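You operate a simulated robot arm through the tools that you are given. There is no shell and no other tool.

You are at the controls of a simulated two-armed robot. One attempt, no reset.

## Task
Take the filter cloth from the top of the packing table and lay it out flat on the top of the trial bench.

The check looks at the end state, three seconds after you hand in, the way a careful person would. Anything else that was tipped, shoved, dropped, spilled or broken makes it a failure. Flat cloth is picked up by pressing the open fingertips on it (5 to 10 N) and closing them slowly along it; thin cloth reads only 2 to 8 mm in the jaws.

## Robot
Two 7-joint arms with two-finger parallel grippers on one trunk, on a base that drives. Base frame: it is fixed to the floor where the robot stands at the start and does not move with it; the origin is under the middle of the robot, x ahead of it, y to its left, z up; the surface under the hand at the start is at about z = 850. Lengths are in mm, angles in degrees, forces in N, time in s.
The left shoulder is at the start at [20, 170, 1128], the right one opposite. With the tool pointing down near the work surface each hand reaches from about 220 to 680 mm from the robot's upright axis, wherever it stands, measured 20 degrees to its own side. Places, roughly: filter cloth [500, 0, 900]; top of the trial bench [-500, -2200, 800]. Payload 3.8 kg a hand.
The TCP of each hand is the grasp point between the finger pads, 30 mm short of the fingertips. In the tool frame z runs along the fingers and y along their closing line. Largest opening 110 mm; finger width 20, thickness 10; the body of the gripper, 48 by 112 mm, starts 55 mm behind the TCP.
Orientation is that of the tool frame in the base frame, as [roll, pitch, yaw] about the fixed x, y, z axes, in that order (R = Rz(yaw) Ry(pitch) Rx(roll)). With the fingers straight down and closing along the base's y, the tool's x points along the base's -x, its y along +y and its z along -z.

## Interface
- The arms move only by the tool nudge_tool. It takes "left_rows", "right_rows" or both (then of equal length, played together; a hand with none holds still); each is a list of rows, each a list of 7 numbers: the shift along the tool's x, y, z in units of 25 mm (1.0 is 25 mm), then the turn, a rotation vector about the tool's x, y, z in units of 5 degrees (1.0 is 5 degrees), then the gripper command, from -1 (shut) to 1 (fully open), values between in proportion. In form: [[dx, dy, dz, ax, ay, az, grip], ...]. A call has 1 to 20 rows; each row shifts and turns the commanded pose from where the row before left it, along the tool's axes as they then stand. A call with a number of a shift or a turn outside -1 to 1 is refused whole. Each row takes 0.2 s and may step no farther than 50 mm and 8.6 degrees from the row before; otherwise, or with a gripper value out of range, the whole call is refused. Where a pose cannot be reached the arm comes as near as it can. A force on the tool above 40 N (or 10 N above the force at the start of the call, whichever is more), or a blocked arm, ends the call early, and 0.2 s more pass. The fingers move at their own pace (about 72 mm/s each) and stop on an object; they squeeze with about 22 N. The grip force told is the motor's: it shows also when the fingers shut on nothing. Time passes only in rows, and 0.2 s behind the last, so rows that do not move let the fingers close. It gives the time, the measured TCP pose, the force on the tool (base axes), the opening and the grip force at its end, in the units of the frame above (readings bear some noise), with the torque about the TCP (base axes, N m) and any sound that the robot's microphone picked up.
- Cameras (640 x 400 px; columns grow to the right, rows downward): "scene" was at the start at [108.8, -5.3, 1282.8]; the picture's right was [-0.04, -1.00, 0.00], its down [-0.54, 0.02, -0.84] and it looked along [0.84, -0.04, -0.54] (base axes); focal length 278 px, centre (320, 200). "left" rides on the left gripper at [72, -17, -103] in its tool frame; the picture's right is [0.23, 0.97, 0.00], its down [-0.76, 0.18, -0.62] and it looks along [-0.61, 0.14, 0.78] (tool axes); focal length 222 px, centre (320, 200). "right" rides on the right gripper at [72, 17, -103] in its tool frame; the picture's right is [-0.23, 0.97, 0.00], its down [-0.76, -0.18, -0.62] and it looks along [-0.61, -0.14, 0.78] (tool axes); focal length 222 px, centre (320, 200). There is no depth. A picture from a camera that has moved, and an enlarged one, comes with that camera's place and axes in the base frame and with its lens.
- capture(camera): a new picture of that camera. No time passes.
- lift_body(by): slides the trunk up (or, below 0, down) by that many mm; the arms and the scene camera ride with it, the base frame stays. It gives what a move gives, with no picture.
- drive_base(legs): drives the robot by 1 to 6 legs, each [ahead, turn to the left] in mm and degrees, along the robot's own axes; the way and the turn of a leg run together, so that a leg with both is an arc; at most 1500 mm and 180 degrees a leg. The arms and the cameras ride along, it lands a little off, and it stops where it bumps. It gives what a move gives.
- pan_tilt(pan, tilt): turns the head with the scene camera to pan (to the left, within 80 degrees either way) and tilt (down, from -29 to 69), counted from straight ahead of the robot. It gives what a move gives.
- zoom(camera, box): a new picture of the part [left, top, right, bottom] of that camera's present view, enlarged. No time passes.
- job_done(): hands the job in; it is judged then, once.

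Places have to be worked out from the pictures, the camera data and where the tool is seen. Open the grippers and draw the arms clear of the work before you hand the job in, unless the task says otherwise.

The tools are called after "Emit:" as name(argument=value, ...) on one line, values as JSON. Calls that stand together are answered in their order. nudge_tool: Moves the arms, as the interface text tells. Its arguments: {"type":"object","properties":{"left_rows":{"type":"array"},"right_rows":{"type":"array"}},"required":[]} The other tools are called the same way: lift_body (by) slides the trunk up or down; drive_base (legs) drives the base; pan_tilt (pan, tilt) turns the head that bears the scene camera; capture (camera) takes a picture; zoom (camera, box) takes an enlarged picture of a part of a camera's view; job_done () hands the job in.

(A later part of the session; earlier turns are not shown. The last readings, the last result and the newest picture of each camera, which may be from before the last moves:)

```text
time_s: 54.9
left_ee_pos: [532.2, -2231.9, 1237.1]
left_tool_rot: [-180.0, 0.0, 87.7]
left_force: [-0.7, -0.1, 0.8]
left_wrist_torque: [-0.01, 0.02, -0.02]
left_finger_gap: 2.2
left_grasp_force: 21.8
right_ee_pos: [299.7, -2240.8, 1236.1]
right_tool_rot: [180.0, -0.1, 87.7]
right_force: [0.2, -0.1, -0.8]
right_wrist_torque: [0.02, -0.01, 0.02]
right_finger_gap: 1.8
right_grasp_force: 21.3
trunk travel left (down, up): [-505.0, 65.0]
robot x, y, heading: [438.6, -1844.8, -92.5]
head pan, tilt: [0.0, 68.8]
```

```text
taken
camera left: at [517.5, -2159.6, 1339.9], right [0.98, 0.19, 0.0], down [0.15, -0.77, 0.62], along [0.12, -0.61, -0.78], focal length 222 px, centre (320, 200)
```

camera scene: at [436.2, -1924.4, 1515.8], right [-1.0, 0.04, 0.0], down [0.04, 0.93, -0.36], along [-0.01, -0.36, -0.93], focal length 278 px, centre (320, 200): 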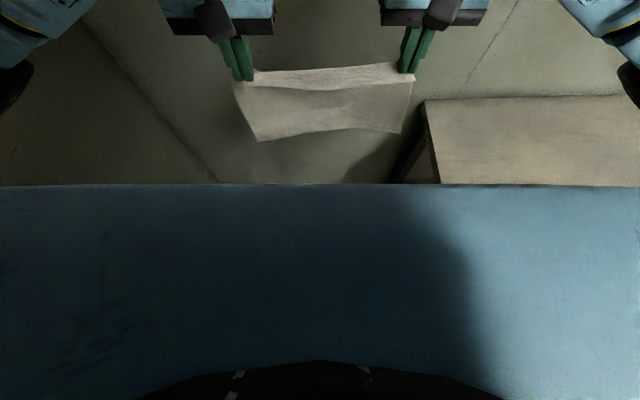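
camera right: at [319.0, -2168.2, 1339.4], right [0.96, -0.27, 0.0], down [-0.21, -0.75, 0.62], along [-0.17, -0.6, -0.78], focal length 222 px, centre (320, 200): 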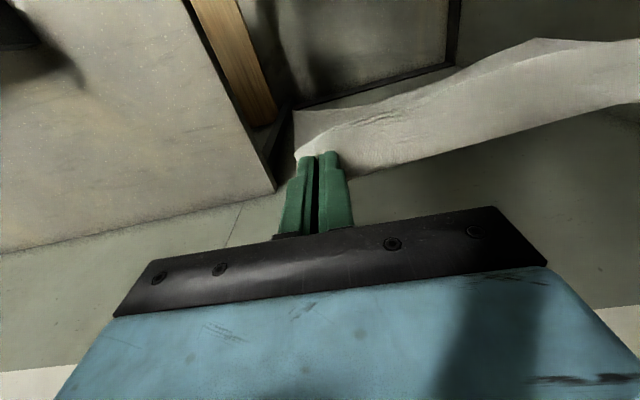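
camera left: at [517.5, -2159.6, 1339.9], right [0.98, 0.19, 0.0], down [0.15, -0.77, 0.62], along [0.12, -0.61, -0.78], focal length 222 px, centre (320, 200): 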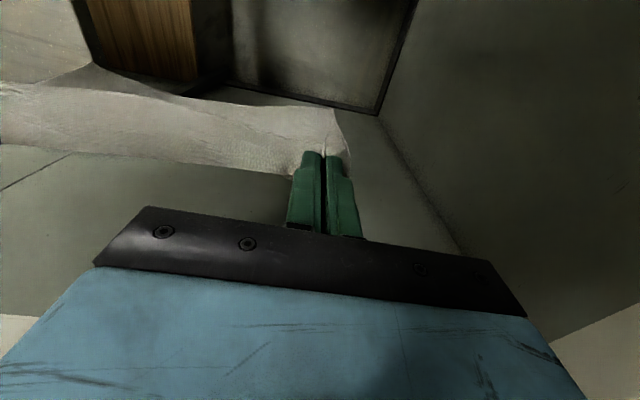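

The wrist views give the side wall at x≈925, the back wall at y≈-2493 and the bench end at x≈113. I'll back off 250 mm to clear whatever was touched, then tilt both hands by 40° so their cameras can see my base and the bench leg.

Emit:
drive_base(legs=[[-250, 0]])

Emit:
nudge_tool(left_rows=[[0, 0, 0, 0, 1, 0, -1], [0, 0, 0, 0, 1, 0, -1], [0, 0, 0, 0, 1, 0, -1], [0, 0, 0, 0, 1, 0, -1], [0, 0, 0, 0, 1, 0, -1], [0, 0, 0, 0, 1, 0, -1], [0, 0, 0, 0, 1, 0, -1], [0, 0, 0, 0, 1, 0, -1]], right_rows=[[0, 0, 0, 0, 1, 0, -1], [0, 0, 0, 0, 1, 0, -1], [0, 0, 0, 0, 1, 0, -1], [0, 0, 0, 0, 1, 0, -1], [0, 0, 0, 0, 1, 0, -1], [0, 0, 0, 0, 1, 0, -1], [0, 0, 0, 0, 1, 0, -1], [0, 0, 0, 0, 1, 0, -1]])

Emit:
capture(camera="right")

Emit:
capture(camera="left")

```text
time_s: 56.7
left_ee_pos: [542.9, -1986.6, 1238.2]
left_tool_rot: [180.0, -0.1, 87.7]
left_force: [0.2, 0.3, 0.5]
left_wrist_torque: [-0.01, 0.04, 0.03]
left_finger_gap: 1.7
left_grasp_force: 22.2
right_ee_pos: [309.5, -1992.5, 1236.1]
right_tool_rot: [-179.9, 0.0, 87.9]
right_force: [-0.3, 0.0, 0.0]
right_wrist_torque: [-0.01, 0.0, 0.07]
right_finger_gap: 2.0
right_grasp_force: 22.2
trunk travel left (down, up): [-505.0, 65.0]
robot x, y, heading: [449.9, -1599.4, -92.6]
head pan, tilt: [0.0, 68.8]
```

```text
time_s: 58.5
left_ee_pos: [541.4, -1985.7, 1236.2]
left_tool_rot: [-179.8, -40.1, 87.8]
left_force: [-1.3, -0.5, 0.4]
left_wrist_torque: [0.03, -0.04, 0.02]
left_finger_gap: 1.9
left_grasp_force: 22.1
right_ee_pos: [310.0, -1994.6, 1235.9]
right_tool_rot: [-179.9, -40.1, 87.7]
right_force: [1.4, 0.2, -0.8]
right_wrist_torque: [0.06, -0.03, -0.01]
right_finger_gap: 1.8
right_grasp_force: 22.4
trunk travel left (down, up): [-505.0, 65.0]
robot x, y, heading: [452.2, -1604.4, -92.3]
head pan, tilt: [0.0, 68.8]
```

```text
taken
camera right: at [326.0, -2006.5, 1361.3], right [0.97, -0.21, -0.15], down [-0.22, -0.98, -0.01], along [-0.14, 0.04, -0.99], focal length 222 px, centre (320, 200)
```

right: 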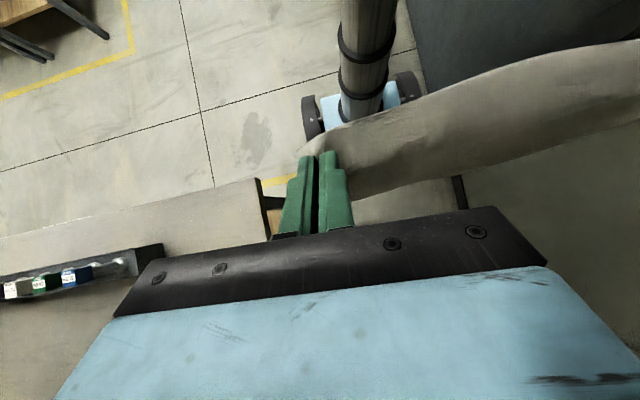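

```text
taken
camera left: at [524.5, -1996.8, 1362.0], right [0.98, 0.14, 0.15], down [0.14, -0.99, -0.01], along [0.14, 0.03, -0.99], focal length 222 px, centre (320, 200)
```

left: 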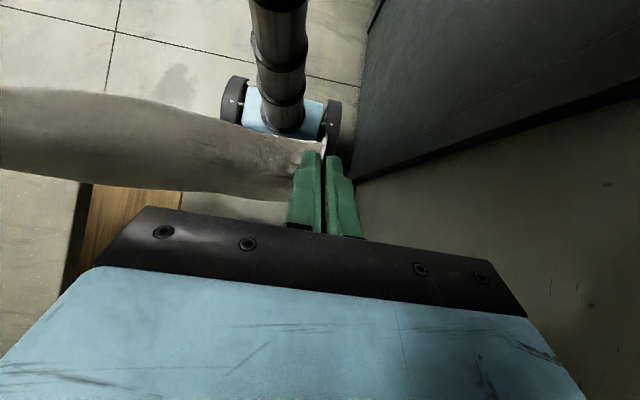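

Now I can see the base: it is small front to back, but the wheels stand out about ±320 mm, so my right wheel touched the bench end leg. I'll straighten the hands, go to about (490,-1850) further from the bench, turn right in place to about -150°, then look.

Emit:
nudge_tool(left_rows=[[0, 0, 0, 0, -1, 0, -1], [0, 0, 0, 0, -1, 0, -1], [0, 0, 0, 0, -1, 0, -1], [0, 0, 0, 0, -1, 0, -1], [0, 0, 0, 0, -1, 0, -1], [0, 0, 0, 0, -1, 0, -1], [0, 0, 0, 0, -1, 0, -1], [0, 0, 0, 0, -1, 0, -1]], right_rows=[[0, 0, 0, 0, -1, 0, -1], [0, 0, 0, 0, -1, 0, -1], [0, 0, 0, 0, -1, 0, -1], [0, 0, 0, 0, -1, 0, -1], [0, 0, 0, 0, -1, 0, -1], [0, 0, 0, 0, -1, 0, -1], [0, 0, 0, 0, -1, 0, -1], [0, 0, 0, 0, -1, 0, -1]])

Emit:
drive_base(legs=[[0, 11], [245, 0]])

```text
time_s: 60.3
left_ee_pos: [541.5, -1986.7, 1238.5]
left_tool_rot: [-179.9, 0.2, 87.8]
left_force: [0.1, 0.1, -0.3]
left_wrist_torque: [0.0, 0.03, 0.02]
left_finger_gap: 2.1
left_grasp_force: 21.7
right_ee_pos: [311.0, -1991.8, 1237.0]
right_tool_rot: [-180.0, 0.1, 87.8]
right_force: [0.5, -0.2, -0.1]
right_wrist_torque: [-0.02, -0.03, 0.01]
right_finger_gap: 1.5
right_grasp_force: 21.9
trunk travel left (down, up): [-505.0, 65.0]
robot x, y, heading: [451.0, -1600.1, -92.4]
head pan, tilt: [0.0, 68.8]
```

```text
time_s: 61.4
left_ee_pos: [583.2, -1968.6, 1238.5]
left_tool_rot: [-180.0, 0.0, 94.6]
left_force: [-0.5, 0.5, 0.2]
left_wrist_torque: [0.02, -0.01, -0.01]
left_finger_gap: 2.0
left_grasp_force: 21.7
right_ee_pos: [361.2, -2010.0, 1236.0]
right_tool_rot: [179.9, 0.0, 95.7]
right_force: [0.2, 0.8, 0.0]
right_wrist_torque: [-0.01, 0.01, 0.03]
right_finger_gap: 1.8
right_grasp_force: 21.9
trunk travel left (down, up): [-505.0, 65.0]
robot x, y, heading: [448.9, -1600.7, -84.8]
head pan, tilt: [0.0, 68.8]
stopped in leg 1: the robot was blocked; the commanded pose is now the measured one
```

The left turn was blocked at heading -85, though nothing should be near the base. I'll look to the left and right sides to find the contact.

Emit:
pan_tilt(pan=75, tilt=30)

Emit:
capture(camera="scene")

Emit:
pan_tilt(pan=-75, tilt=30)

Emit:
capture(camera="scene")

Emit:
pan_tilt(pan=0, tilt=40)

Emit:
capture(camera="scene")

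```text
time_s: 62.9
left_ee_pos: [584.6, -1970.3, 1237.2]
left_tool_rot: [179.9, -0.1, 94.8]
left_force: [-0.6, 0.2, -0.1]
left_wrist_torque: [0.0, 0.01, 0.01]
left_finger_gap: 2.5
left_grasp_force: 22.2
right_ee_pos: [362.0, -2009.8, 1234.8]
right_tool_rot: [179.8, 0.0, 95.7]
right_force: [-0.4, 0.0, -0.4]
right_wrist_torque: [0.0, 0.02, -0.01]
right_finger_gap: 1.7
right_grasp_force: 21.7
trunk travel left (down, up): [-505.0, 65.0]
robot x, y, heading: [450.2, -1599.3, -84.7]
head pan, tilt: [75.0, 30.0]
```

```text
taken
camera scene: at [534.0, -1639.2, 1567.5], right [-0.17, -0.99, 0.0], down [-0.49, 0.09, -0.87], along [0.86, -0.15, -0.5], focal length 278 px, centre (320, 200)
```

scene: 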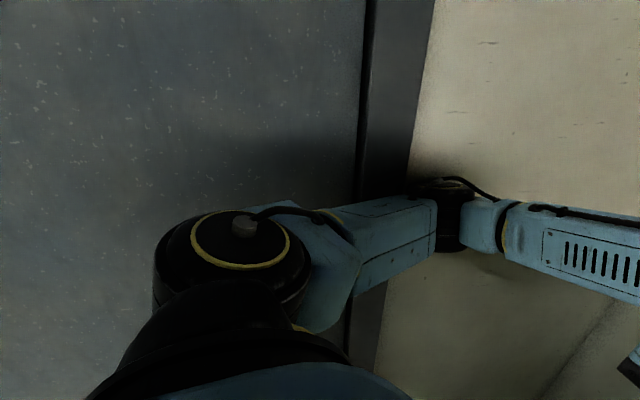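

```text
time_s: 65.2
left_ee_pos: [583.9, -1970.9, 1238.0]
left_tool_rot: [179.8, 0.0, 94.9]
left_force: [-0.4, 0.3, -0.2]
left_wrist_torque: [0.0, 0.0, -0.02]
left_finger_gap: 2.4
left_grasp_force: 22.4
right_ee_pos: [359.7, -2010.0, 1235.9]
right_tool_rot: [179.9, 0.0, 95.7]
right_force: [0.5, -0.4, 0.3]
right_wrist_torque: [-0.02, 0.03, 0.0]
right_finger_gap: 1.8
right_grasp_force: 22.1
trunk travel left (down, up): [-505.0, 65.0]
robot x, y, heading: [449.3, -1598.3, -84.2]
head pan, tilt: [-75.0, 30.0]
```

```text
taken
camera scene: at [360.1, -1655.4, 1566.9], right [-0.35, 0.94, 0.0], down [0.47, 0.17, -0.86], along [-0.81, -0.3, -0.5], focal length 278 px, centre (320, 200)
```

scene: 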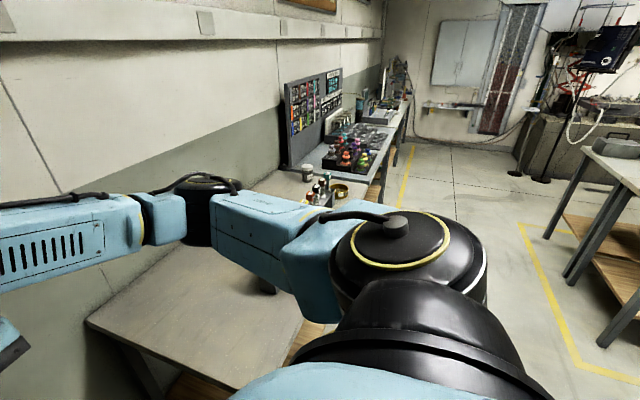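

```text
time_s: 66.7
left_ee_pos: [584.5, -1969.3, 1237.9]
left_tool_rot: [179.8, -0.1, 94.7]
left_force: [-1.0, -0.3, 0.1]
left_wrist_torque: [0.0, 0.0, -0.02]
left_finger_gap: 2.2
left_grasp_force: 22.4
right_ee_pos: [360.7, -2009.7, 1235.3]
right_tool_rot: [179.8, 0.0, 95.7]
right_force: [0.3, -0.4, 0.3]
right_wrist_torque: [0.05, -0.02, -0.03]
right_finger_gap: 1.8
right_grasp_force: 21.9
trunk travel left (down, up): [-505.0, 65.0]
robot x, y, heading: [449.8, -1600.2, -84.6]
head pan, tilt: [0.0, 40.0]
```

```text
taken
camera scene: at [452.7, -1708.5, 1551.8], right [-1.0, -0.09, 0.0], down [-0.06, 0.64, -0.77], along [0.07, -0.76, -0.64], focal length 278 px, centre (320, 200)
```

scene: 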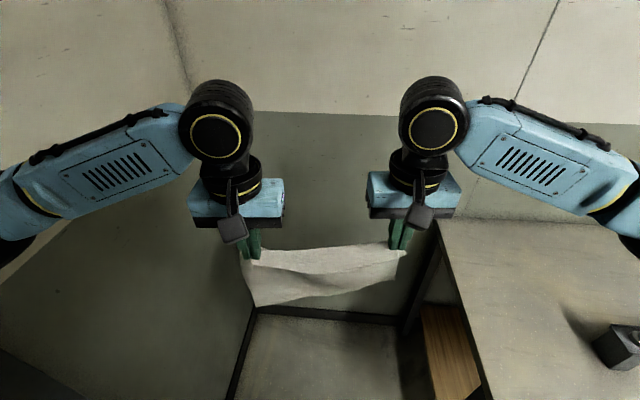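

The left elbow, which sticks out about 460 mm sideways, is touching the door frame, so that was the block. I'll turn right, away from it, then ahead 215 mm, then further right to face the bench end diagonally.

Emit:
drive_base(legs=[[0, -21], [215, 0], [0, -34]])

Emit:
capture(camera="scene")

Emit:
capture(camera="left")

Emit:
capture(camera="right")

```text
time_s: 71.1
left_ee_pos: [175.3, -2138.6, 1237.9]
left_tool_rot: [-179.9, 0.0, 40.9]
left_force: [-0.5, -0.3, -0.9]
left_wrist_torque: [0.0, -0.01, 0.05]
left_finger_gap: 2.1
left_grasp_force: 21.6
right_ee_pos: [12.1, -1983.7, 1235.1]
right_tool_rot: [180.0, 0.0, 41.7]
right_force: [-0.9, -0.7, 0.2]
right_wrist_torque: [0.02, 0.01, -0.01]
right_finger_gap: 2.1
right_grasp_force: 22.0
trunk travel left (down, up): [-505.0, 65.0]
robot x, y, heading: [390.1, -1813.9, -138.4]
head pan, tilt: [0.0, 40.0]
```

```text
taken
camera scene: at [311.7, -1882.5, 1551.9], right [-0.66, 0.75, 0.0], down [0.48, 0.42, -0.77], along [-0.57, -0.51, -0.64], focal length 278 px, centre (320, 200)
```

scene: 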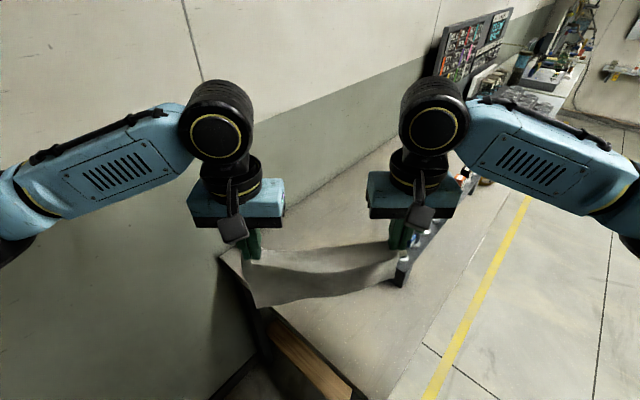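

```text
taken
camera left: at [219.6, -2079.8, 1340.4], right [0.81, -0.59, 0.0], down [-0.46, -0.63, 0.62], along [-0.37, -0.5, -0.78], focal length 222 px, centre (320, 200)
```

left: 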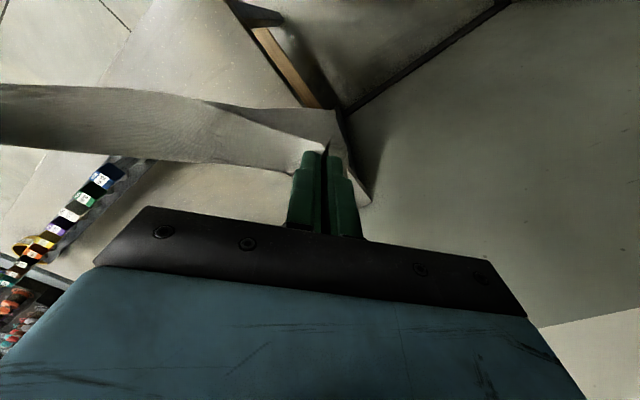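

```text
taken
camera right: at [76.8, -1948.0, 1339.1], right [0.48, -0.88, 0.0], down [-0.69, -0.37, 0.62], along [-0.55, -0.3, -0.78], focal length 222 px, centre (320, 200)
```

right: 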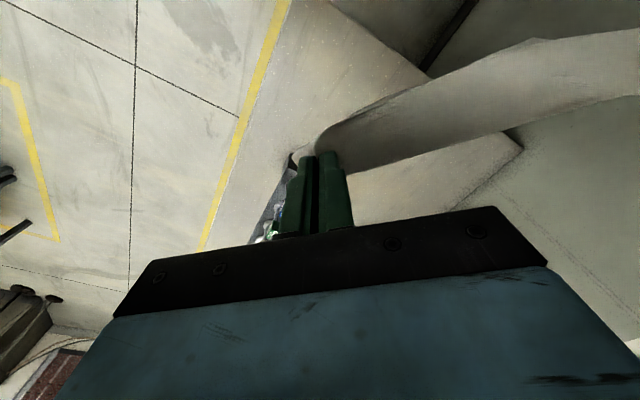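

I'm now at (390,-1814), heading -138, facing the free bench end diagonally. The free area runs from the bench edge at x≈105 to the rack at x≈-165. I'll raise the trunk 50 mm, go 60 mm closer and turn right 20° to get a better reach, then look again.

Emit:
lift_body(by=50)

Emit:
drive_base(legs=[[60, 0], [0, -20]])

Emit:
capture(camera="scene")

Emit:
zoom(camera="scene", box=[360, 200, 520, 300])

Emit:
capture(camera="right")

Emit:
capture(camera="left")

```text
time_s: 72.0
left_ee_pos: [176.7, -2139.5, 1287.4]
left_tool_rot: [-179.9, -0.1, 40.9]
left_force: [0.4, 0.1, 0.4]
left_wrist_torque: [-0.02, 0.0, 0.04]
left_finger_gap: 2.0
left_grasp_force: 22.1
right_ee_pos: [12.2, -1983.7, 1285.6]
right_tool_rot: [-180.0, -0.1, 41.8]
right_force: [-0.3, -0.9, -0.6]
right_wrist_torque: [-0.02, -0.03, 0.01]
right_finger_gap: 2.0
right_grasp_force: 22.0
trunk travel left (down, up): [-555.0, 15.0]
robot x, y, heading: [393.6, -1812.0, -138.6]
head pan, tilt: [0.0, 40.0]
```

```text
time_s: 74.0
left_ee_pos: [32.4, -2085.1, 1289.5]
left_tool_rot: [-179.9, -0.2, 20.8]
left_force: [0.7, 0.3, -0.8]
left_wrist_torque: [-0.01, 0.01, 0.02]
left_finger_gap: 2.0
left_grasp_force: 22.3
right_ee_pos: [-69.2, -1881.8, 1285.2]
right_tool_rot: [-180.0, 0.0, 21.6]
right_force: [0.4, -0.5, 0.5]
right_wrist_torque: [-0.02, 0.0, 0.03]
right_finger_gap: 1.8
right_grasp_force: 22.3
trunk travel left (down, up): [-555.0, 15.0]
robot x, y, heading: [347.4, -1850.0, -158.7]
head pan, tilt: [0.0, 40.0]
```

```text
taken
camera scene: at [247.4, -1890.5, 1601.9], right [-0.36, 0.93, 0.0], down [0.6, 0.23, -0.77], along [-0.71, -0.28, -0.64], focal length 278 px, centre (320, 200)
```

scene: 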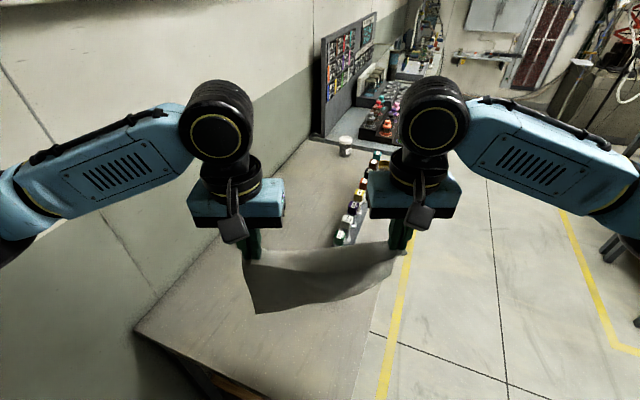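

```text
4.00 times, centred on (440, 250) of scene
camera zoom: at [247.4, -1890.5, 1601.9], right [-0.36, 0.93, 0.0], down [0.6, 0.23, -0.77], along [-0.71, -0.28, -0.64], focal length 1114 px, centre (-160, 0)
```

zoom: 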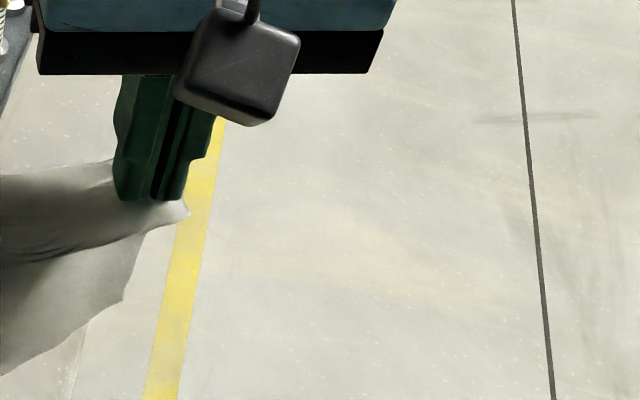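

```text
taken
camera right: at [3.9, -1871.0, 1389.0], right [0.15, -0.99, 0.0], down [-0.77, -0.12, 0.62], along [-0.62, -0.09, -0.78], focal length 222 px, centre (320, 200)
```

right: 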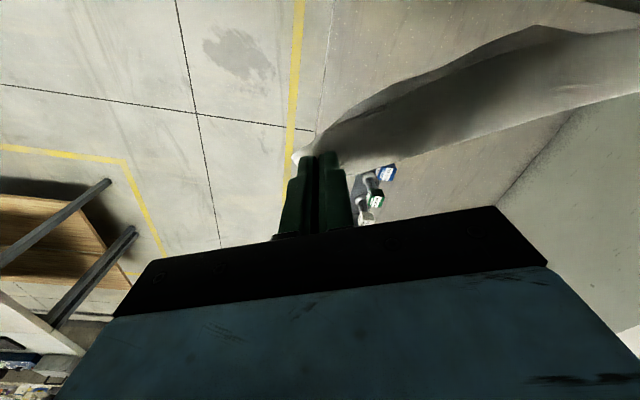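

```text
taken
camera left: at [92.7, -2043.6, 1390.2], right [0.56, -0.83, 0.0], down [-0.65, -0.44, 0.62], along [-0.52, -0.35, -0.78], focal length 222 px, centre (320, 200)
```

left: 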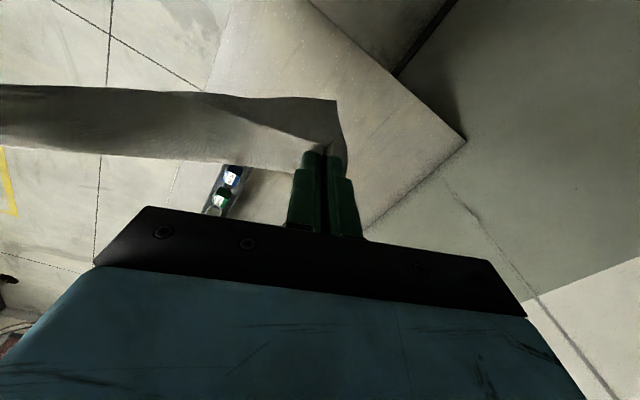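

I'll zoom on the rack end from the left wrist camera and the scene camera to fix its place before I bring the cloth near it.

Emit:
zoom(camera="left", box=[190, 140, 310, 215])

Emit:
zoom(camera="right", box=[330, 140, 430, 230])

Emit:
zoom(camera="scene", box=[300, 120, 400, 260])

```text
5.33 times, centred on (250, 178) of left
camera zoom: at [92.7, -2043.6, 1390.2], right [0.56, -0.83, 0.0], down [-0.65, -0.44, 0.62], along [-0.52, -0.35, -0.78], focal length 1185 px, centre (693, 320)
```

zoom: 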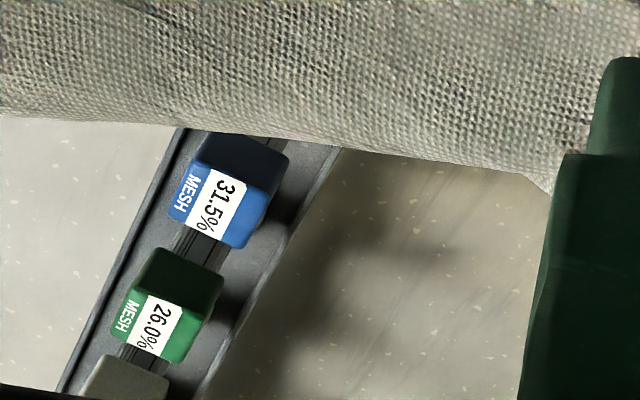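

```text
4.44 times, centred on (380, 185) of right
camera zoom: at [3.9, -1871.0, 1389.0], right [0.15, -0.99, 0.0], down [-0.77, -0.12, 0.62], along [-0.62, -0.09, -0.78], focal length 987 px, centre (53, 267)
```

zoom: 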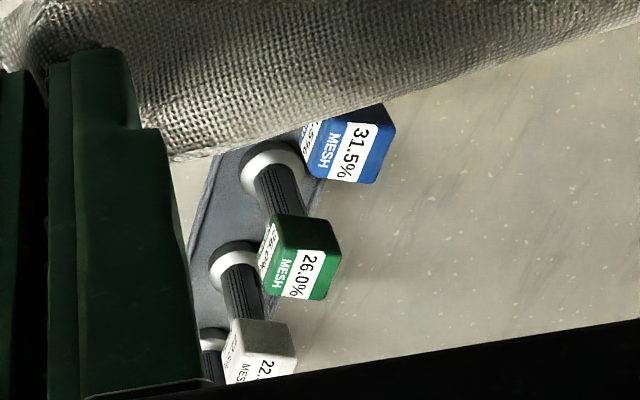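

```text
2.86 times, centred on (350, 190) of scene
camera zoom: at [247.4, -1890.5, 1601.9], right [-0.36, 0.93, 0.0], down [0.6, 0.23, -0.77], along [-0.71, -0.28, -0.64], focal length 796 px, centre (234, 229)
```

zoom: 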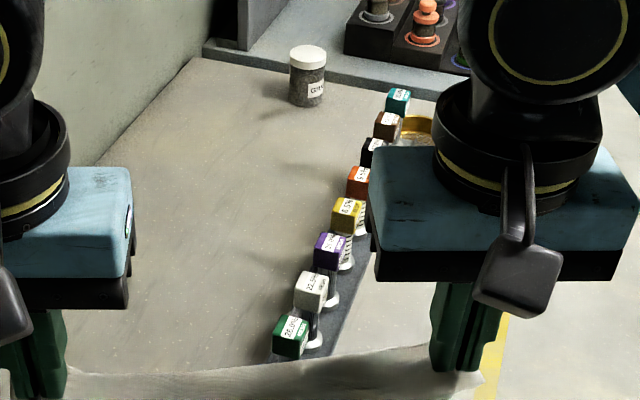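

The rack end is hidden behind the cloth, but the first bottle is at about x -190, y -2031, which agrees with a rack end near -165. I'll turn the hands so the held edge runs along y and bring them to x≈-60 over the free area, still high.

Emit:
nudge_tool(left_rows=[[0, 0, 0, 0, 0, 0.832, -1], [0, 0, 0, 0, 0, 0.832, -1], [0, 0, 0, 0, 0, 0.832, -1], [0, 0, 0, 0, 0, 0.832, -1], [0, 0, 0, 0, 0, 0.832, -1], [-0.46, 0.575, 0, 0, 0, 0, -1], [-0.46, 0.575, 0, 0, 0, 0, -1], [-0.46, 0.575, 0, 0, 0, 0, -1], [-0.46, 0.575, 0, 0, 0, 0, -1], [-0.46, 0.575, 0, 0, 0, 0, -1], [-0.46, 0.575, 0, 0, 0, 0, -1], [-0.46, 0.575, 0, 0, 0, 0, -1], [-0.46, 0.575, 0, 0, 0, 0, -1]], right_rows=[[0, 0, 0, 0, 0, 0.864, -1], [0, 0, 0, 0, 0, 0.864, -1], [0, 0, 0, 0, 0, 0.864, -1], [0, 0, 0, 0, 0, 0.864, -1], [0, 0, 0, 0, 0, 0.864, -1], [0.045, 0.44, 0, 0, 0, 0, -1], [0.045, 0.44, 0, 0, 0, 0, -1], [0.045, 0.44, 0, 0, 0, 0, -1], [0.045, 0.44, 0, 0, 0, 0, -1], [0.045, 0.44, 0, 0, 0, 0, -1], [0.045, 0.44, 0, 0, 0, 0, -1], [0.045, 0.44, 0, 0, 0, 0, -1], [0.045, 0.44, 0, 0, 0, 0, -1]])

Emit:
capture(camera="scene")

Emit:
capture(camera="right")

Emit:
capture(camera="left")

```text
time_s: 76.8
left_ee_pos: [-60.1, -2199.6, 1286.0]
left_tool_rot: [-179.9, 0.1, 0.1]
left_force: [0.2, -0.9, -0.2]
left_wrist_torque: [0.01, -0.04, -0.01]
left_finger_gap: 2.1
left_grasp_force: 21.3
right_ee_pos: [-60.1, -1970.0, 1286.2]
right_tool_rot: [180.0, 0.0, 0.1]
right_force: [-0.1, 0.6, -0.9]
right_wrist_torque: [-0.02, 0.02, 0.03]
right_finger_gap: 1.7
right_grasp_force: 22.1
trunk travel left (down, up): [-555.0, 15.0]
robot x, y, heading: [344.9, -1848.2, -158.8]
head pan, tilt: [0.0, 40.0]
```

```text
taken
camera scene: at [247.7, -1891.2, 1601.9], right [-0.36, 0.93, 0.0], down [0.6, 0.23, -0.77], along [-0.71, -0.28, -0.64], focal length 278 px, centre (320, 200)
```

scene: 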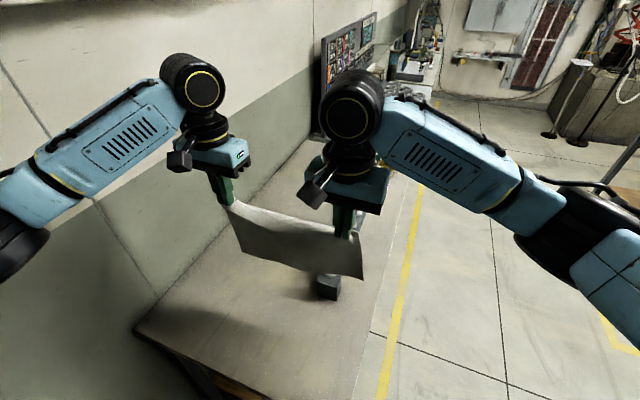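

```text
taken
camera right: at [12.0, -1986.6, 1389.8], right [-0.23, -0.97, 0.0], down [-0.76, 0.18, 0.62], along [-0.61, 0.14, -0.78], focal length 222 px, centre (320, 200)
```

right: 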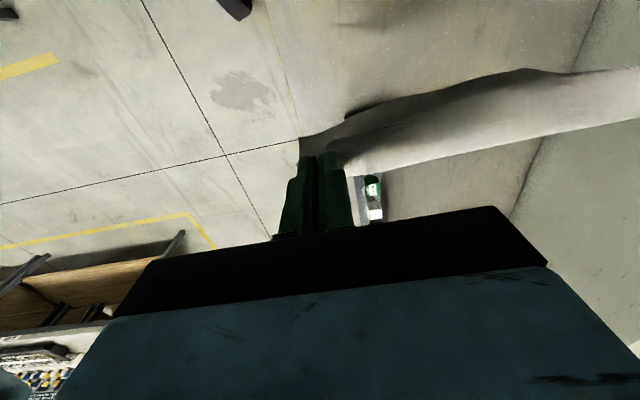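

```text
taken
camera left: at [11.8, -2183.1, 1389.2], right [0.23, -0.97, 0.0], down [-0.76, -0.18, 0.62], along [-0.61, -0.14, -0.78], focal length 222 px, centre (320, 200)
```

left: 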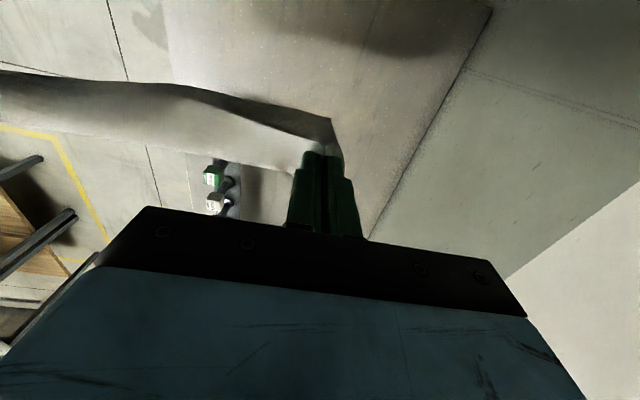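

The rack's end leg shows below the hanging cloth at about (328,287) in the scene picture. I'll zoom there to fix its edge.

Emit:
zoom(camera="scene", box=[220, 180, 400, 320])

Emit:
zoom(camera="scene", box=[290, 240, 380, 310])

```text
2.86 times, centred on (310, 250) of scene
camera zoom: at [247.7, -1891.2, 1601.9], right [-0.36, 0.93, 0.0], down [0.6, 0.23, -0.77], along [-0.71, -0.28, -0.64], focal length 796 px, centre (349, 57)
```

zoom: 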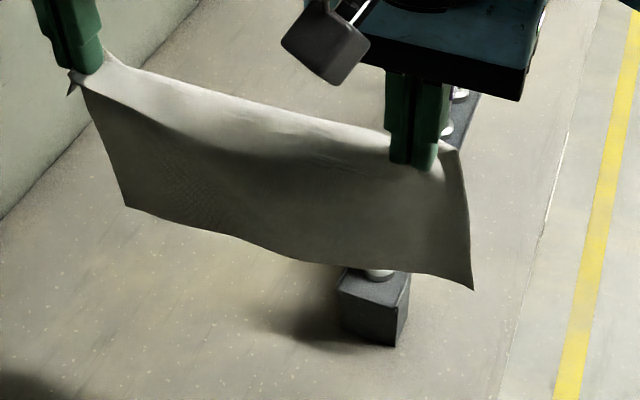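

```text
5.71 times, centred on (335, 275) of scene
camera zoom: at [247.7, -1891.2, 1601.9], right [-0.36, 0.93, 0.0], down [0.6, 0.23, -0.77], along [-0.71, -0.28, -0.64], focal length 1591 px, centre (234, -229)
```

zoom: 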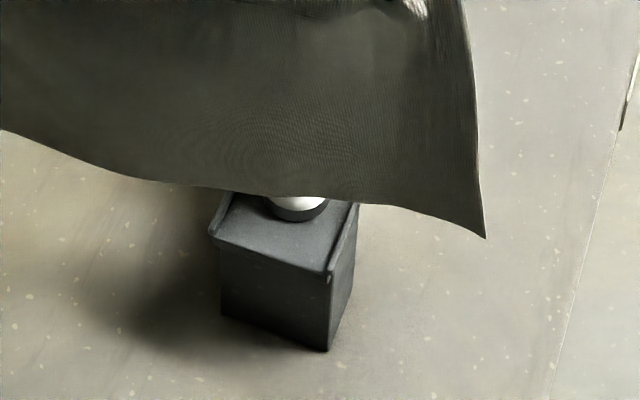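

The rack's end is at x≈-170 (leg foot y -2003 to -2062), so the free strip is x -168 to about 105 for the 225 mm deep cloth. I'll bring the hands to x≈-135 and lower the trunk 175 mm so the free edge hangs just above the bench.

Emit:
nudge_tool(left_rows=[[-0.5, 0, 0, 0, 0, 0, -1], [-0.5, 0, 0, 0, 0, 0, -1], [-0.5, 0, 0, 0, 0, 0, -1], [-0.5, 0, 0, 0, 0, 0, -1], [-0.5, 0, 0, 0, 0, 0, -1], [-0.4, 0, 0, 0, 0, 0, -1], [0, 0, 0, 0, 0, 0, -1], [0, 0, 0, 0, 0, 0, -1]], right_rows=[[-0.5, 0, 0, 0, 0, 0, -1], [-0.5, 0, 0, 0, 0, 0, -1], [-0.5, 0, 0, 0, 0, 0, -1], [-0.5, 0, 0, 0, 0, 0, -1], [-0.5, 0, 0, 0, 0, 0, -1], [-0.4, 0, 0, 0, 0, 0, -1], [0, 0, 0, 0, 0, 0, -1], [0, 0, 0, 0, 0, 0, -1]])

Emit:
lift_body(by=-120)

Emit:
capture(camera="scene")

Emit:
zoom(camera="scene", box=[220, 180, 400, 320])

Emit:
capture(camera="right")

```text
time_s: 78.6
left_ee_pos: [-134.0, -2202.3, 1287.9]
left_tool_rot: [-179.9, 0.0, 0.0]
left_force: [-0.2, 0.0, -0.3]
left_wrist_torque: [-0.01, -0.02, 0.03]
left_finger_gap: 2.2
left_grasp_force: 21.7
right_ee_pos: [-129.8, -1969.6, 1285.3]
right_tool_rot: [-179.9, 0.0, 0.1]
right_force: [-0.7, -1.2, 0.1]
right_wrist_torque: [-0.02, 0.01, 0.02]
right_finger_gap: 1.8
right_grasp_force: 21.9
trunk travel left (down, up): [-555.0, 15.0]
robot x, y, heading: [347.5, -1850.9, -158.8]
head pan, tilt: [0.0, 40.0]
```

```text
time_s: 80.1
left_ee_pos: [-133.9, -2201.4, 1167.9]
left_tool_rot: [-180.0, 0.0, -0.1]
left_force: [0.4, 0.0, 0.2]
left_wrist_torque: [0.04, 0.0, 0.0]
left_finger_gap: 2.2
left_grasp_force: 21.8
right_ee_pos: [-130.8, -1967.9, 1166.1]
right_tool_rot: [-180.0, 0.1, -0.1]
right_force: [-0.6, -0.4, -0.2]
right_wrist_torque: [-0.04, 0.04, 0.01]
right_finger_gap: 2.0
right_grasp_force: 22.3
trunk travel left (down, up): [-435.0, 135.0]
robot x, y, heading: [348.2, -1848.2, -158.6]
head pan, tilt: [0.0, 40.0]
```

```text
taken
camera scene: at [248.1, -1890.4, 1482.0], right [-0.36, 0.93, 0.0], down [0.6, 0.23, -0.77], along [-0.71, -0.28, -0.64], focal length 278 px, centre (320, 200)
```

scene: 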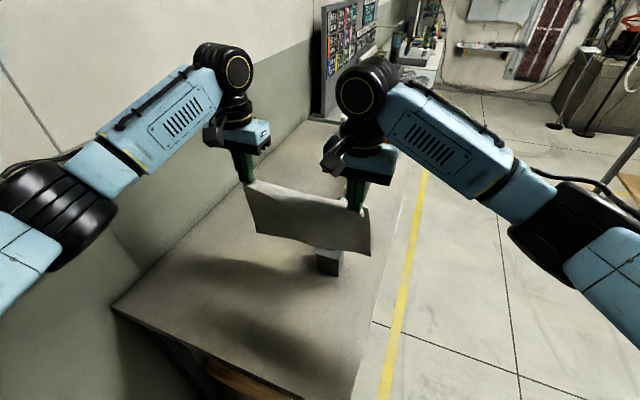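

```text
2.86 times, centred on (310, 250) of scene
camera zoom: at [248.1, -1890.4, 1482.0], right [-0.36, 0.93, 0.0], down [0.6, 0.23, -0.77], along [-0.71, -0.28, -0.64], focal length 796 px, centre (349, 57)
```

zoom: 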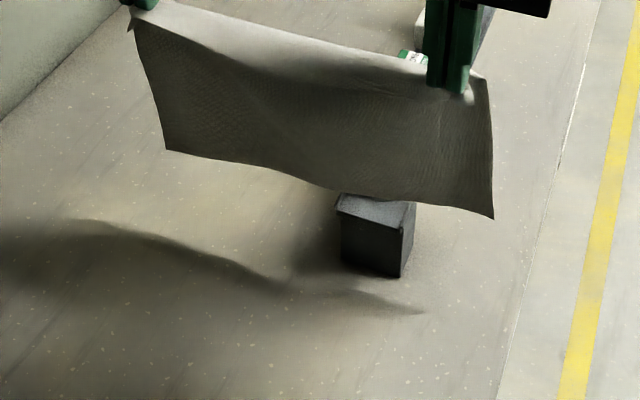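

```text
taken
camera right: at [-59.4, -1985.8, 1269.0], right [-0.23, -0.97, 0.0], down [-0.76, 0.18, 0.62], along [-0.61, 0.14, -0.78], focal length 222 px, centre (320, 200)
```

right: 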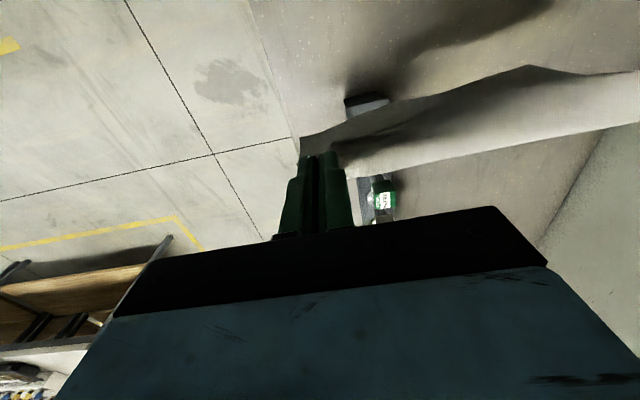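

Combining the scene and right views, the free edge does not hang plumb: it stands about 50 mm further out, at x≈-180, z≈960. That puts it over the rack end. I'll move the hands 45 mm back to +x before lowering further.

Emit:
nudge_tool(left_rows=[[0.3, 0, 0, 0, 0, 0, -1], [0.3, 0, 0, 0, 0, 0, -1], [0.4, 0, 0, 0, 0, 0, -1], [0.4, 0, 0, 0, 0, 0, -1], [0.4, 0, 0, 0, 0, 0, -1], [0.2, 0, 0, 0, 0, 0, -1], [0, 0, 0, 0, 0, 0, -1], [0, 0, 0, 0, 0, 0, -1]], right_rows=[[0.3, 0, 0, 0, 0, 0, -1], [0.3, 0, 0, 0, 0, 0, -1], [0.3, 0, 0, 0, 0, 0, -1], [0.3, 0, 0, 0, 0, 0, -1], [0.3, 0, 0, 0, 0, 0, -1], [0.3, 0, 0, 0, 0, 0, -1], [0, 0, 0, 0, 0, 0, -1], [0, 0, 0, 0, 0, 0, -1]])

Emit:
zoom(camera="scene", box=[220, 180, 400, 320])

Emit:
capture(camera="right")

Emit:
capture(camera="left")

```text
time_s: 81.9
left_ee_pos: [-83.3, -2200.5, 1168.0]
left_tool_rot: [-179.9, 0.0, -0.1]
left_force: [1.1, -0.5, -0.4]
left_wrist_torque: [0.01, 0.04, 0.0]
left_finger_gap: 2.3
left_grasp_force: 22.1
right_ee_pos: [-85.6, -1969.5, 1165.4]
right_tool_rot: [180.0, 0.0, 0.1]
right_force: [0.2, -0.3, -0.7]
right_wrist_torque: [0.01, 0.0, 0.01]
right_finger_gap: 1.8
right_grasp_force: 21.6
trunk travel left (down, up): [-435.0, 135.0]
robot x, y, heading: [347.6, -1851.0, -158.8]
head pan, tilt: [0.0, 40.0]
```

```text
2.86 times, centred on (310, 250) of scene
camera zoom: at [248.1, -1890.5, 1481.9], right [-0.36, 0.93, 0.0], down [0.6, 0.23, -0.77], along [-0.71, -0.28, -0.64], focal length 796 px, centre (349, 57)
```

zoom: 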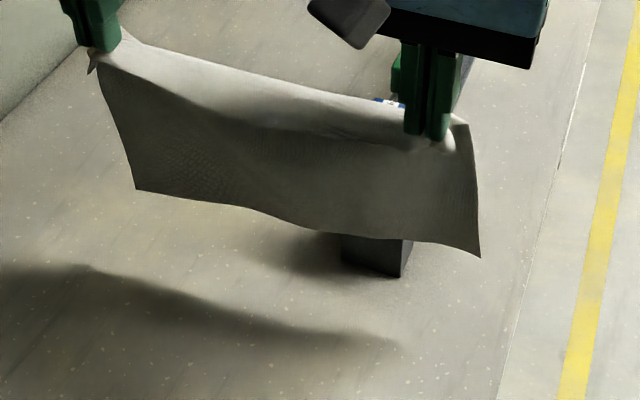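

```text
taken
camera right: at [-14.0, -1986.2, 1268.8], right [-0.23, -0.97, 0.0], down [-0.76, 0.18, 0.62], along [-0.61, 0.14, -0.78], focal length 222 px, centre (320, 200)
```

right: 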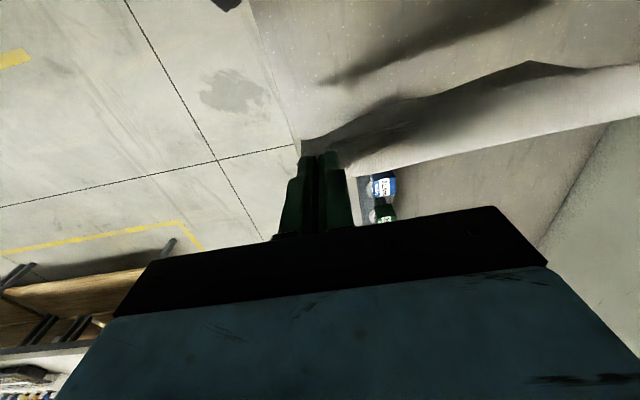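

```text
taken
camera left: at [-11.0, -2183.8, 1270.1], right [0.23, -0.97, 0.0], down [-0.76, -0.18, 0.62], along [-0.61, -0.14, -0.78], focal length 222 px, centre (320, 200)
```

left: 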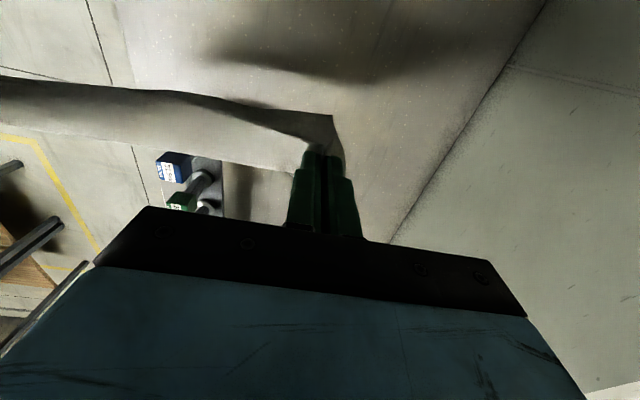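

The free edge is now at x≈-139 on the right and about -105 on the left, at z≈960, with the rack end at -168. I'll move the left hand 28 mm to -x to square it, then lower 80 mm and look.

Emit:
nudge_tool(left_rows=[[-0.3, 0, 0, 0, 0, 0, -1], [-0.3, 0, 0, 0, 0, 0, -1], [-0.3, 0, 0, 0, 0, 0, -1], [-0.22, 0, 0, 0, 0, 0, -1], [0, 0, 0, 0, 0, 0, -1]])

Emit:
lift_body(by=-80)

Emit:
capture(camera="scene")

Emit:
zoom(camera="scene", box=[200, 160, 400, 320])

Emit:
capture(camera="right")

Emit:
capture(camera="left")

```text
time_s: 83.1
left_ee_pos: [-111.0, -2200.7, 1169.0]
left_tool_rot: [-179.9, 0.0, -0.1]
left_force: [0.3, 0.2, -0.4]
left_wrist_torque: [0.03, 0.03, 0.05]
left_finger_gap: 2.1
left_grasp_force: 22.3
right_ee_pos: [-85.2, -1970.0, 1165.6]
right_tool_rot: [-180.0, 0.0, 0.1]
right_force: [-0.5, -0.7, 0.0]
right_wrist_torque: [-0.05, -0.02, 0.02]
right_finger_gap: 1.7
right_grasp_force: 21.8
trunk travel left (down, up): [-435.0, 135.0]
robot x, y, heading: [353.3, -1851.8, -158.8]
head pan, tilt: [0.0, 40.0]
```

```text
time_s: 84.3
left_ee_pos: [-111.3, -2200.5, 1089.5]
left_tool_rot: [-179.9, 0.0, 0.0]
left_force: [1.0, 0.0, -0.1]
left_wrist_torque: [0.01, 0.01, 0.03]
left_finger_gap: 2.2
left_grasp_force: 21.8
right_ee_pos: [-86.4, -1970.0, 1086.2]
right_tool_rot: [180.0, 0.1, 0.0]
right_force: [-0.2, -0.4, -1.0]
right_wrist_torque: [-0.05, 0.0, 0.03]
right_finger_gap: 2.0
right_grasp_force: 21.8
trunk travel left (down, up): [-355.0, 215.0]
robot x, y, heading: [347.7, -1853.7, -158.7]
head pan, tilt: [0.0, 40.0]
```

```text
taken
camera scene: at [248.2, -1890.4, 1402.0], right [-0.36, 0.93, 0.0], down [0.6, 0.23, -0.77], along [-0.71, -0.28, -0.64], focal length 278 px, centre (320, 200)
```

scene: 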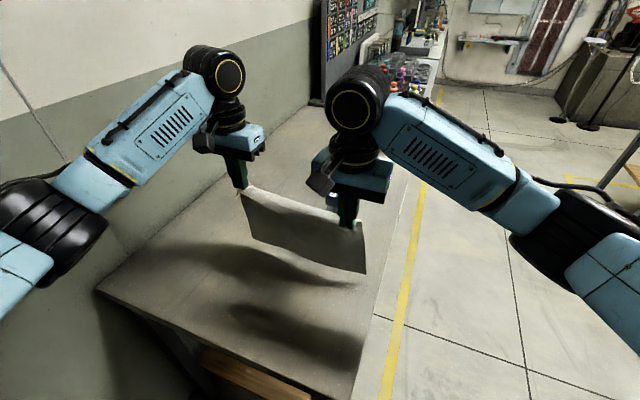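

```text
2.50 times, centred on (300, 240) of scene
camera zoom: at [248.2, -1890.4, 1402.0], right [-0.36, 0.93, 0.0], down [0.6, 0.23, -0.77], along [-0.71, -0.28, -0.64], focal length 696 px, centre (370, 100)
```

zoom: 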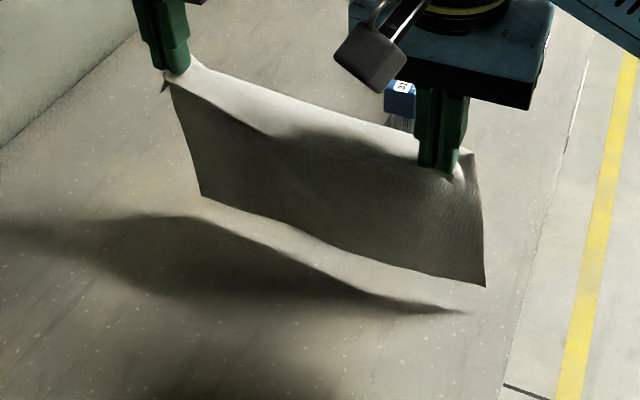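

```text
taken
camera right: at [-14.0, -1986.1, 1189.1], right [-0.23, -0.97, 0.0], down [-0.76, 0.18, 0.62], along [-0.61, 0.14, -0.78], focal length 222 px, centre (320, 200)
```

right: 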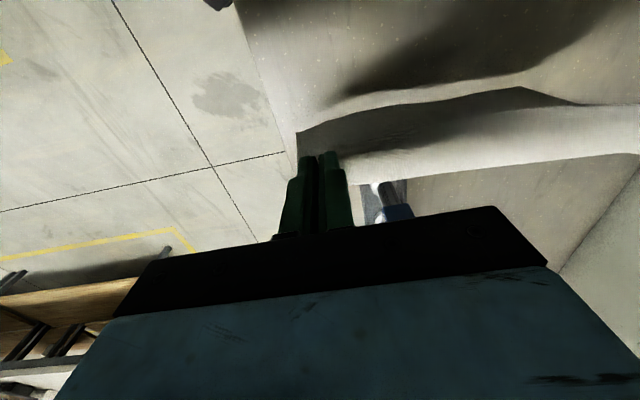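

```text
taken
camera left: at [-38.7, -2183.4, 1191.1], right [0.23, -0.97, 0.0], down [-0.76, -0.18, 0.62], along [-0.61, -0.14, -0.78], focal length 222 px, centre (320, 200)
```

left: 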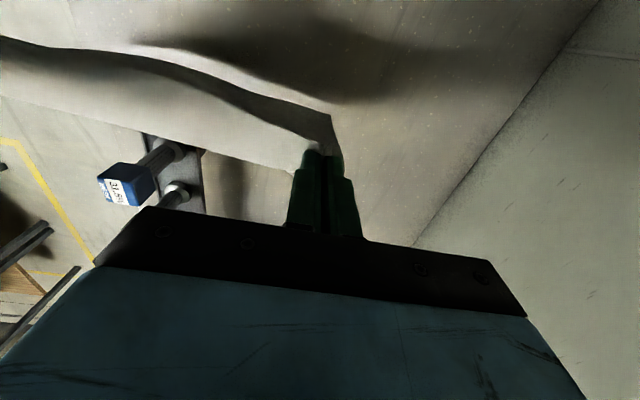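

The free edge is parallel at x≈-130 about 30 mm above the bench, clear of the rack. I'll lower until it touches, then carry the hands towards +x while sinking so the cloth is laid out away from me. I'll do the first half now.

Emit:
nudge_tool(left_rows=[[-0.1, 0, 0.4, 0, 0, 0, -1], [-0.1, 0, 0.4, 0, 0, 0, -1], [-0.1, 0, 0.4, 0, 0, 0, -1], [0.387, 0, 0.36, 0, 0, 0, -1], [0.387, 0, 0.36, 0, 0, 0, -1], [0.387, 0, 0.36, 0, 0, 0, -1], [0.56, 0, 0.4, 0, 0, 0, -1], [0.56, 0, 0.4, 0, 0, 0, -1], [0.56, 0, 0.4, 0, 0, 0, -1]], right_rows=[[-0.1, 0, 0.4, 0, 0, 0, -1], [-0.1, 0, 0.4, 0, 0, 0, -1], [-0.1, 0, 0.4, 0, 0, 0, -1], [0.347, 0, 0.36, 0, 0, 0, -1], [0.347, 0, 0.36, 0, 0, 0, -1], [0.347, 0, 0.36, 0, 0, 0, -1], [0.533, 0, 0.4, 0, 0, 0, -1], [0.533, 0, 0.4, 0, 0, 0, -1], [0.533, 0, 0.4, 0, 0, 0, -1]])

Emit:
capture(camera="scene")

Emit:
zoom(camera="scene", box=[200, 160, 400, 320])

Emit:
capture(camera="right")

Emit:
capture(camera="left")

```text
time_s: 86.3
left_ee_pos: [-47.1, -2199.3, 1000.4]
left_tool_rot: [-179.9, 0.0, -0.1]
left_force: [-0.1, 0.8, 0.4]
left_wrist_torque: [0.03, -0.01, 0.03]
left_finger_gap: 2.1
left_grasp_force: 22.3
right_ee_pos: [-26.2, -1969.1, 997.4]
right_tool_rot: [-180.0, 0.1, 0.1]
right_force: [-0.4, -0.4, 0.7]
right_wrist_torque: [0.0, 0.02, 0.03]
right_finger_gap: 1.9
right_grasp_force: 21.8
trunk travel left (down, up): [-355.0, 215.0]
robot x, y, heading: [347.0, -1850.9, -158.4]
head pan, tilt: [0.0, 40.0]
```

```text
taken
camera scene: at [248.5, -1890.7, 1402.0], right [-0.36, 0.93, 0.0], down [0.6, 0.23, -0.77], along [-0.71, -0.28, -0.64], focal length 278 px, centre (320, 200)
```

scene: 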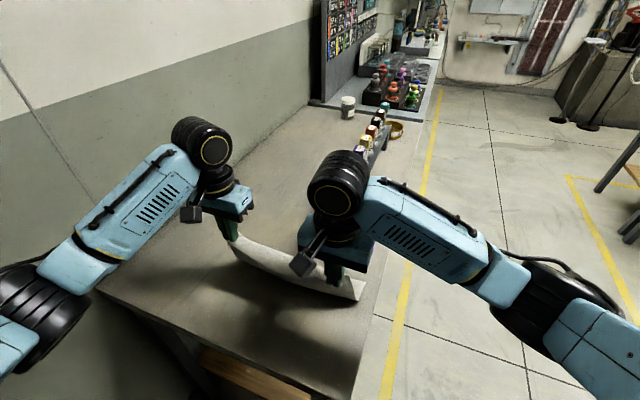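

```text
2.50 times, centred on (300, 240) of scene
camera zoom: at [248.5, -1890.7, 1402.0], right [-0.36, 0.93, 0.0], down [0.6, 0.23, -0.77], along [-0.71, -0.28, -0.64], focal length 696 px, centre (370, 100)
```

zoom: 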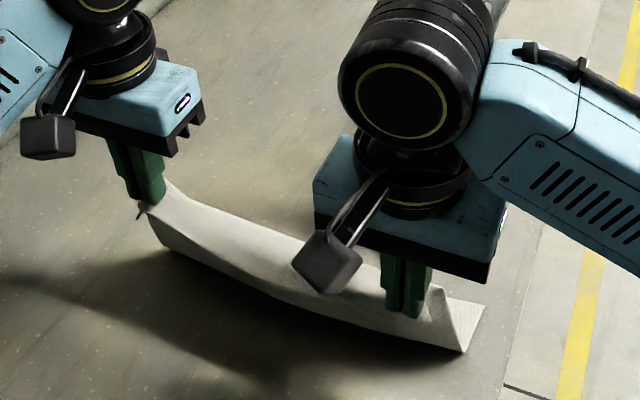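

```text
taken
camera right: at [45.6, -1986.7, 1100.9], right [-0.23, -0.97, 0.0], down [-0.76, 0.18, 0.62], along [-0.61, 0.14, -0.78], focal length 222 px, centre (320, 200)
```

right: 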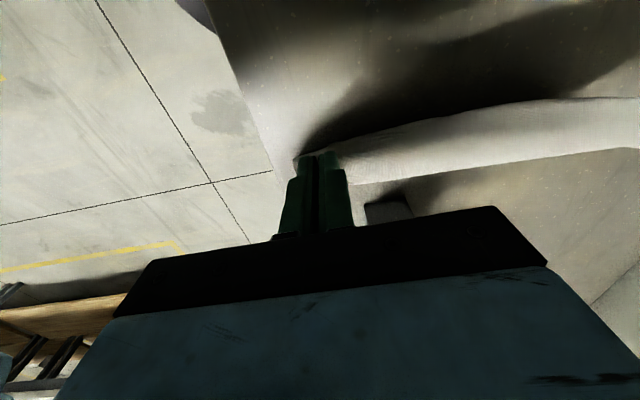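

```text
taken
camera left: at [25.9, -2183.2, 1103.5], right [0.23, -0.97, 0.0], down [-0.76, -0.18, 0.62], along [-0.61, -0.14, -0.78], focal length 222 px, centre (320, 200)
```

left: 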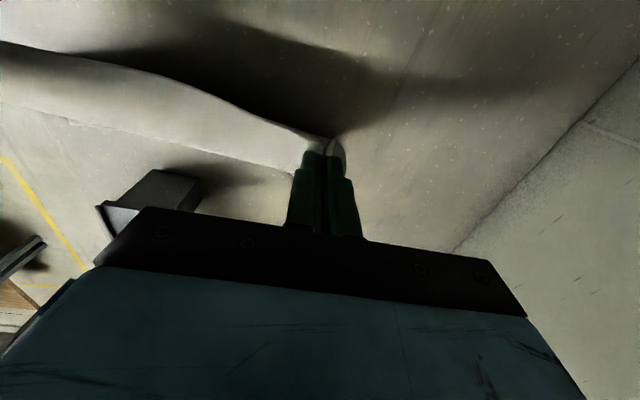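

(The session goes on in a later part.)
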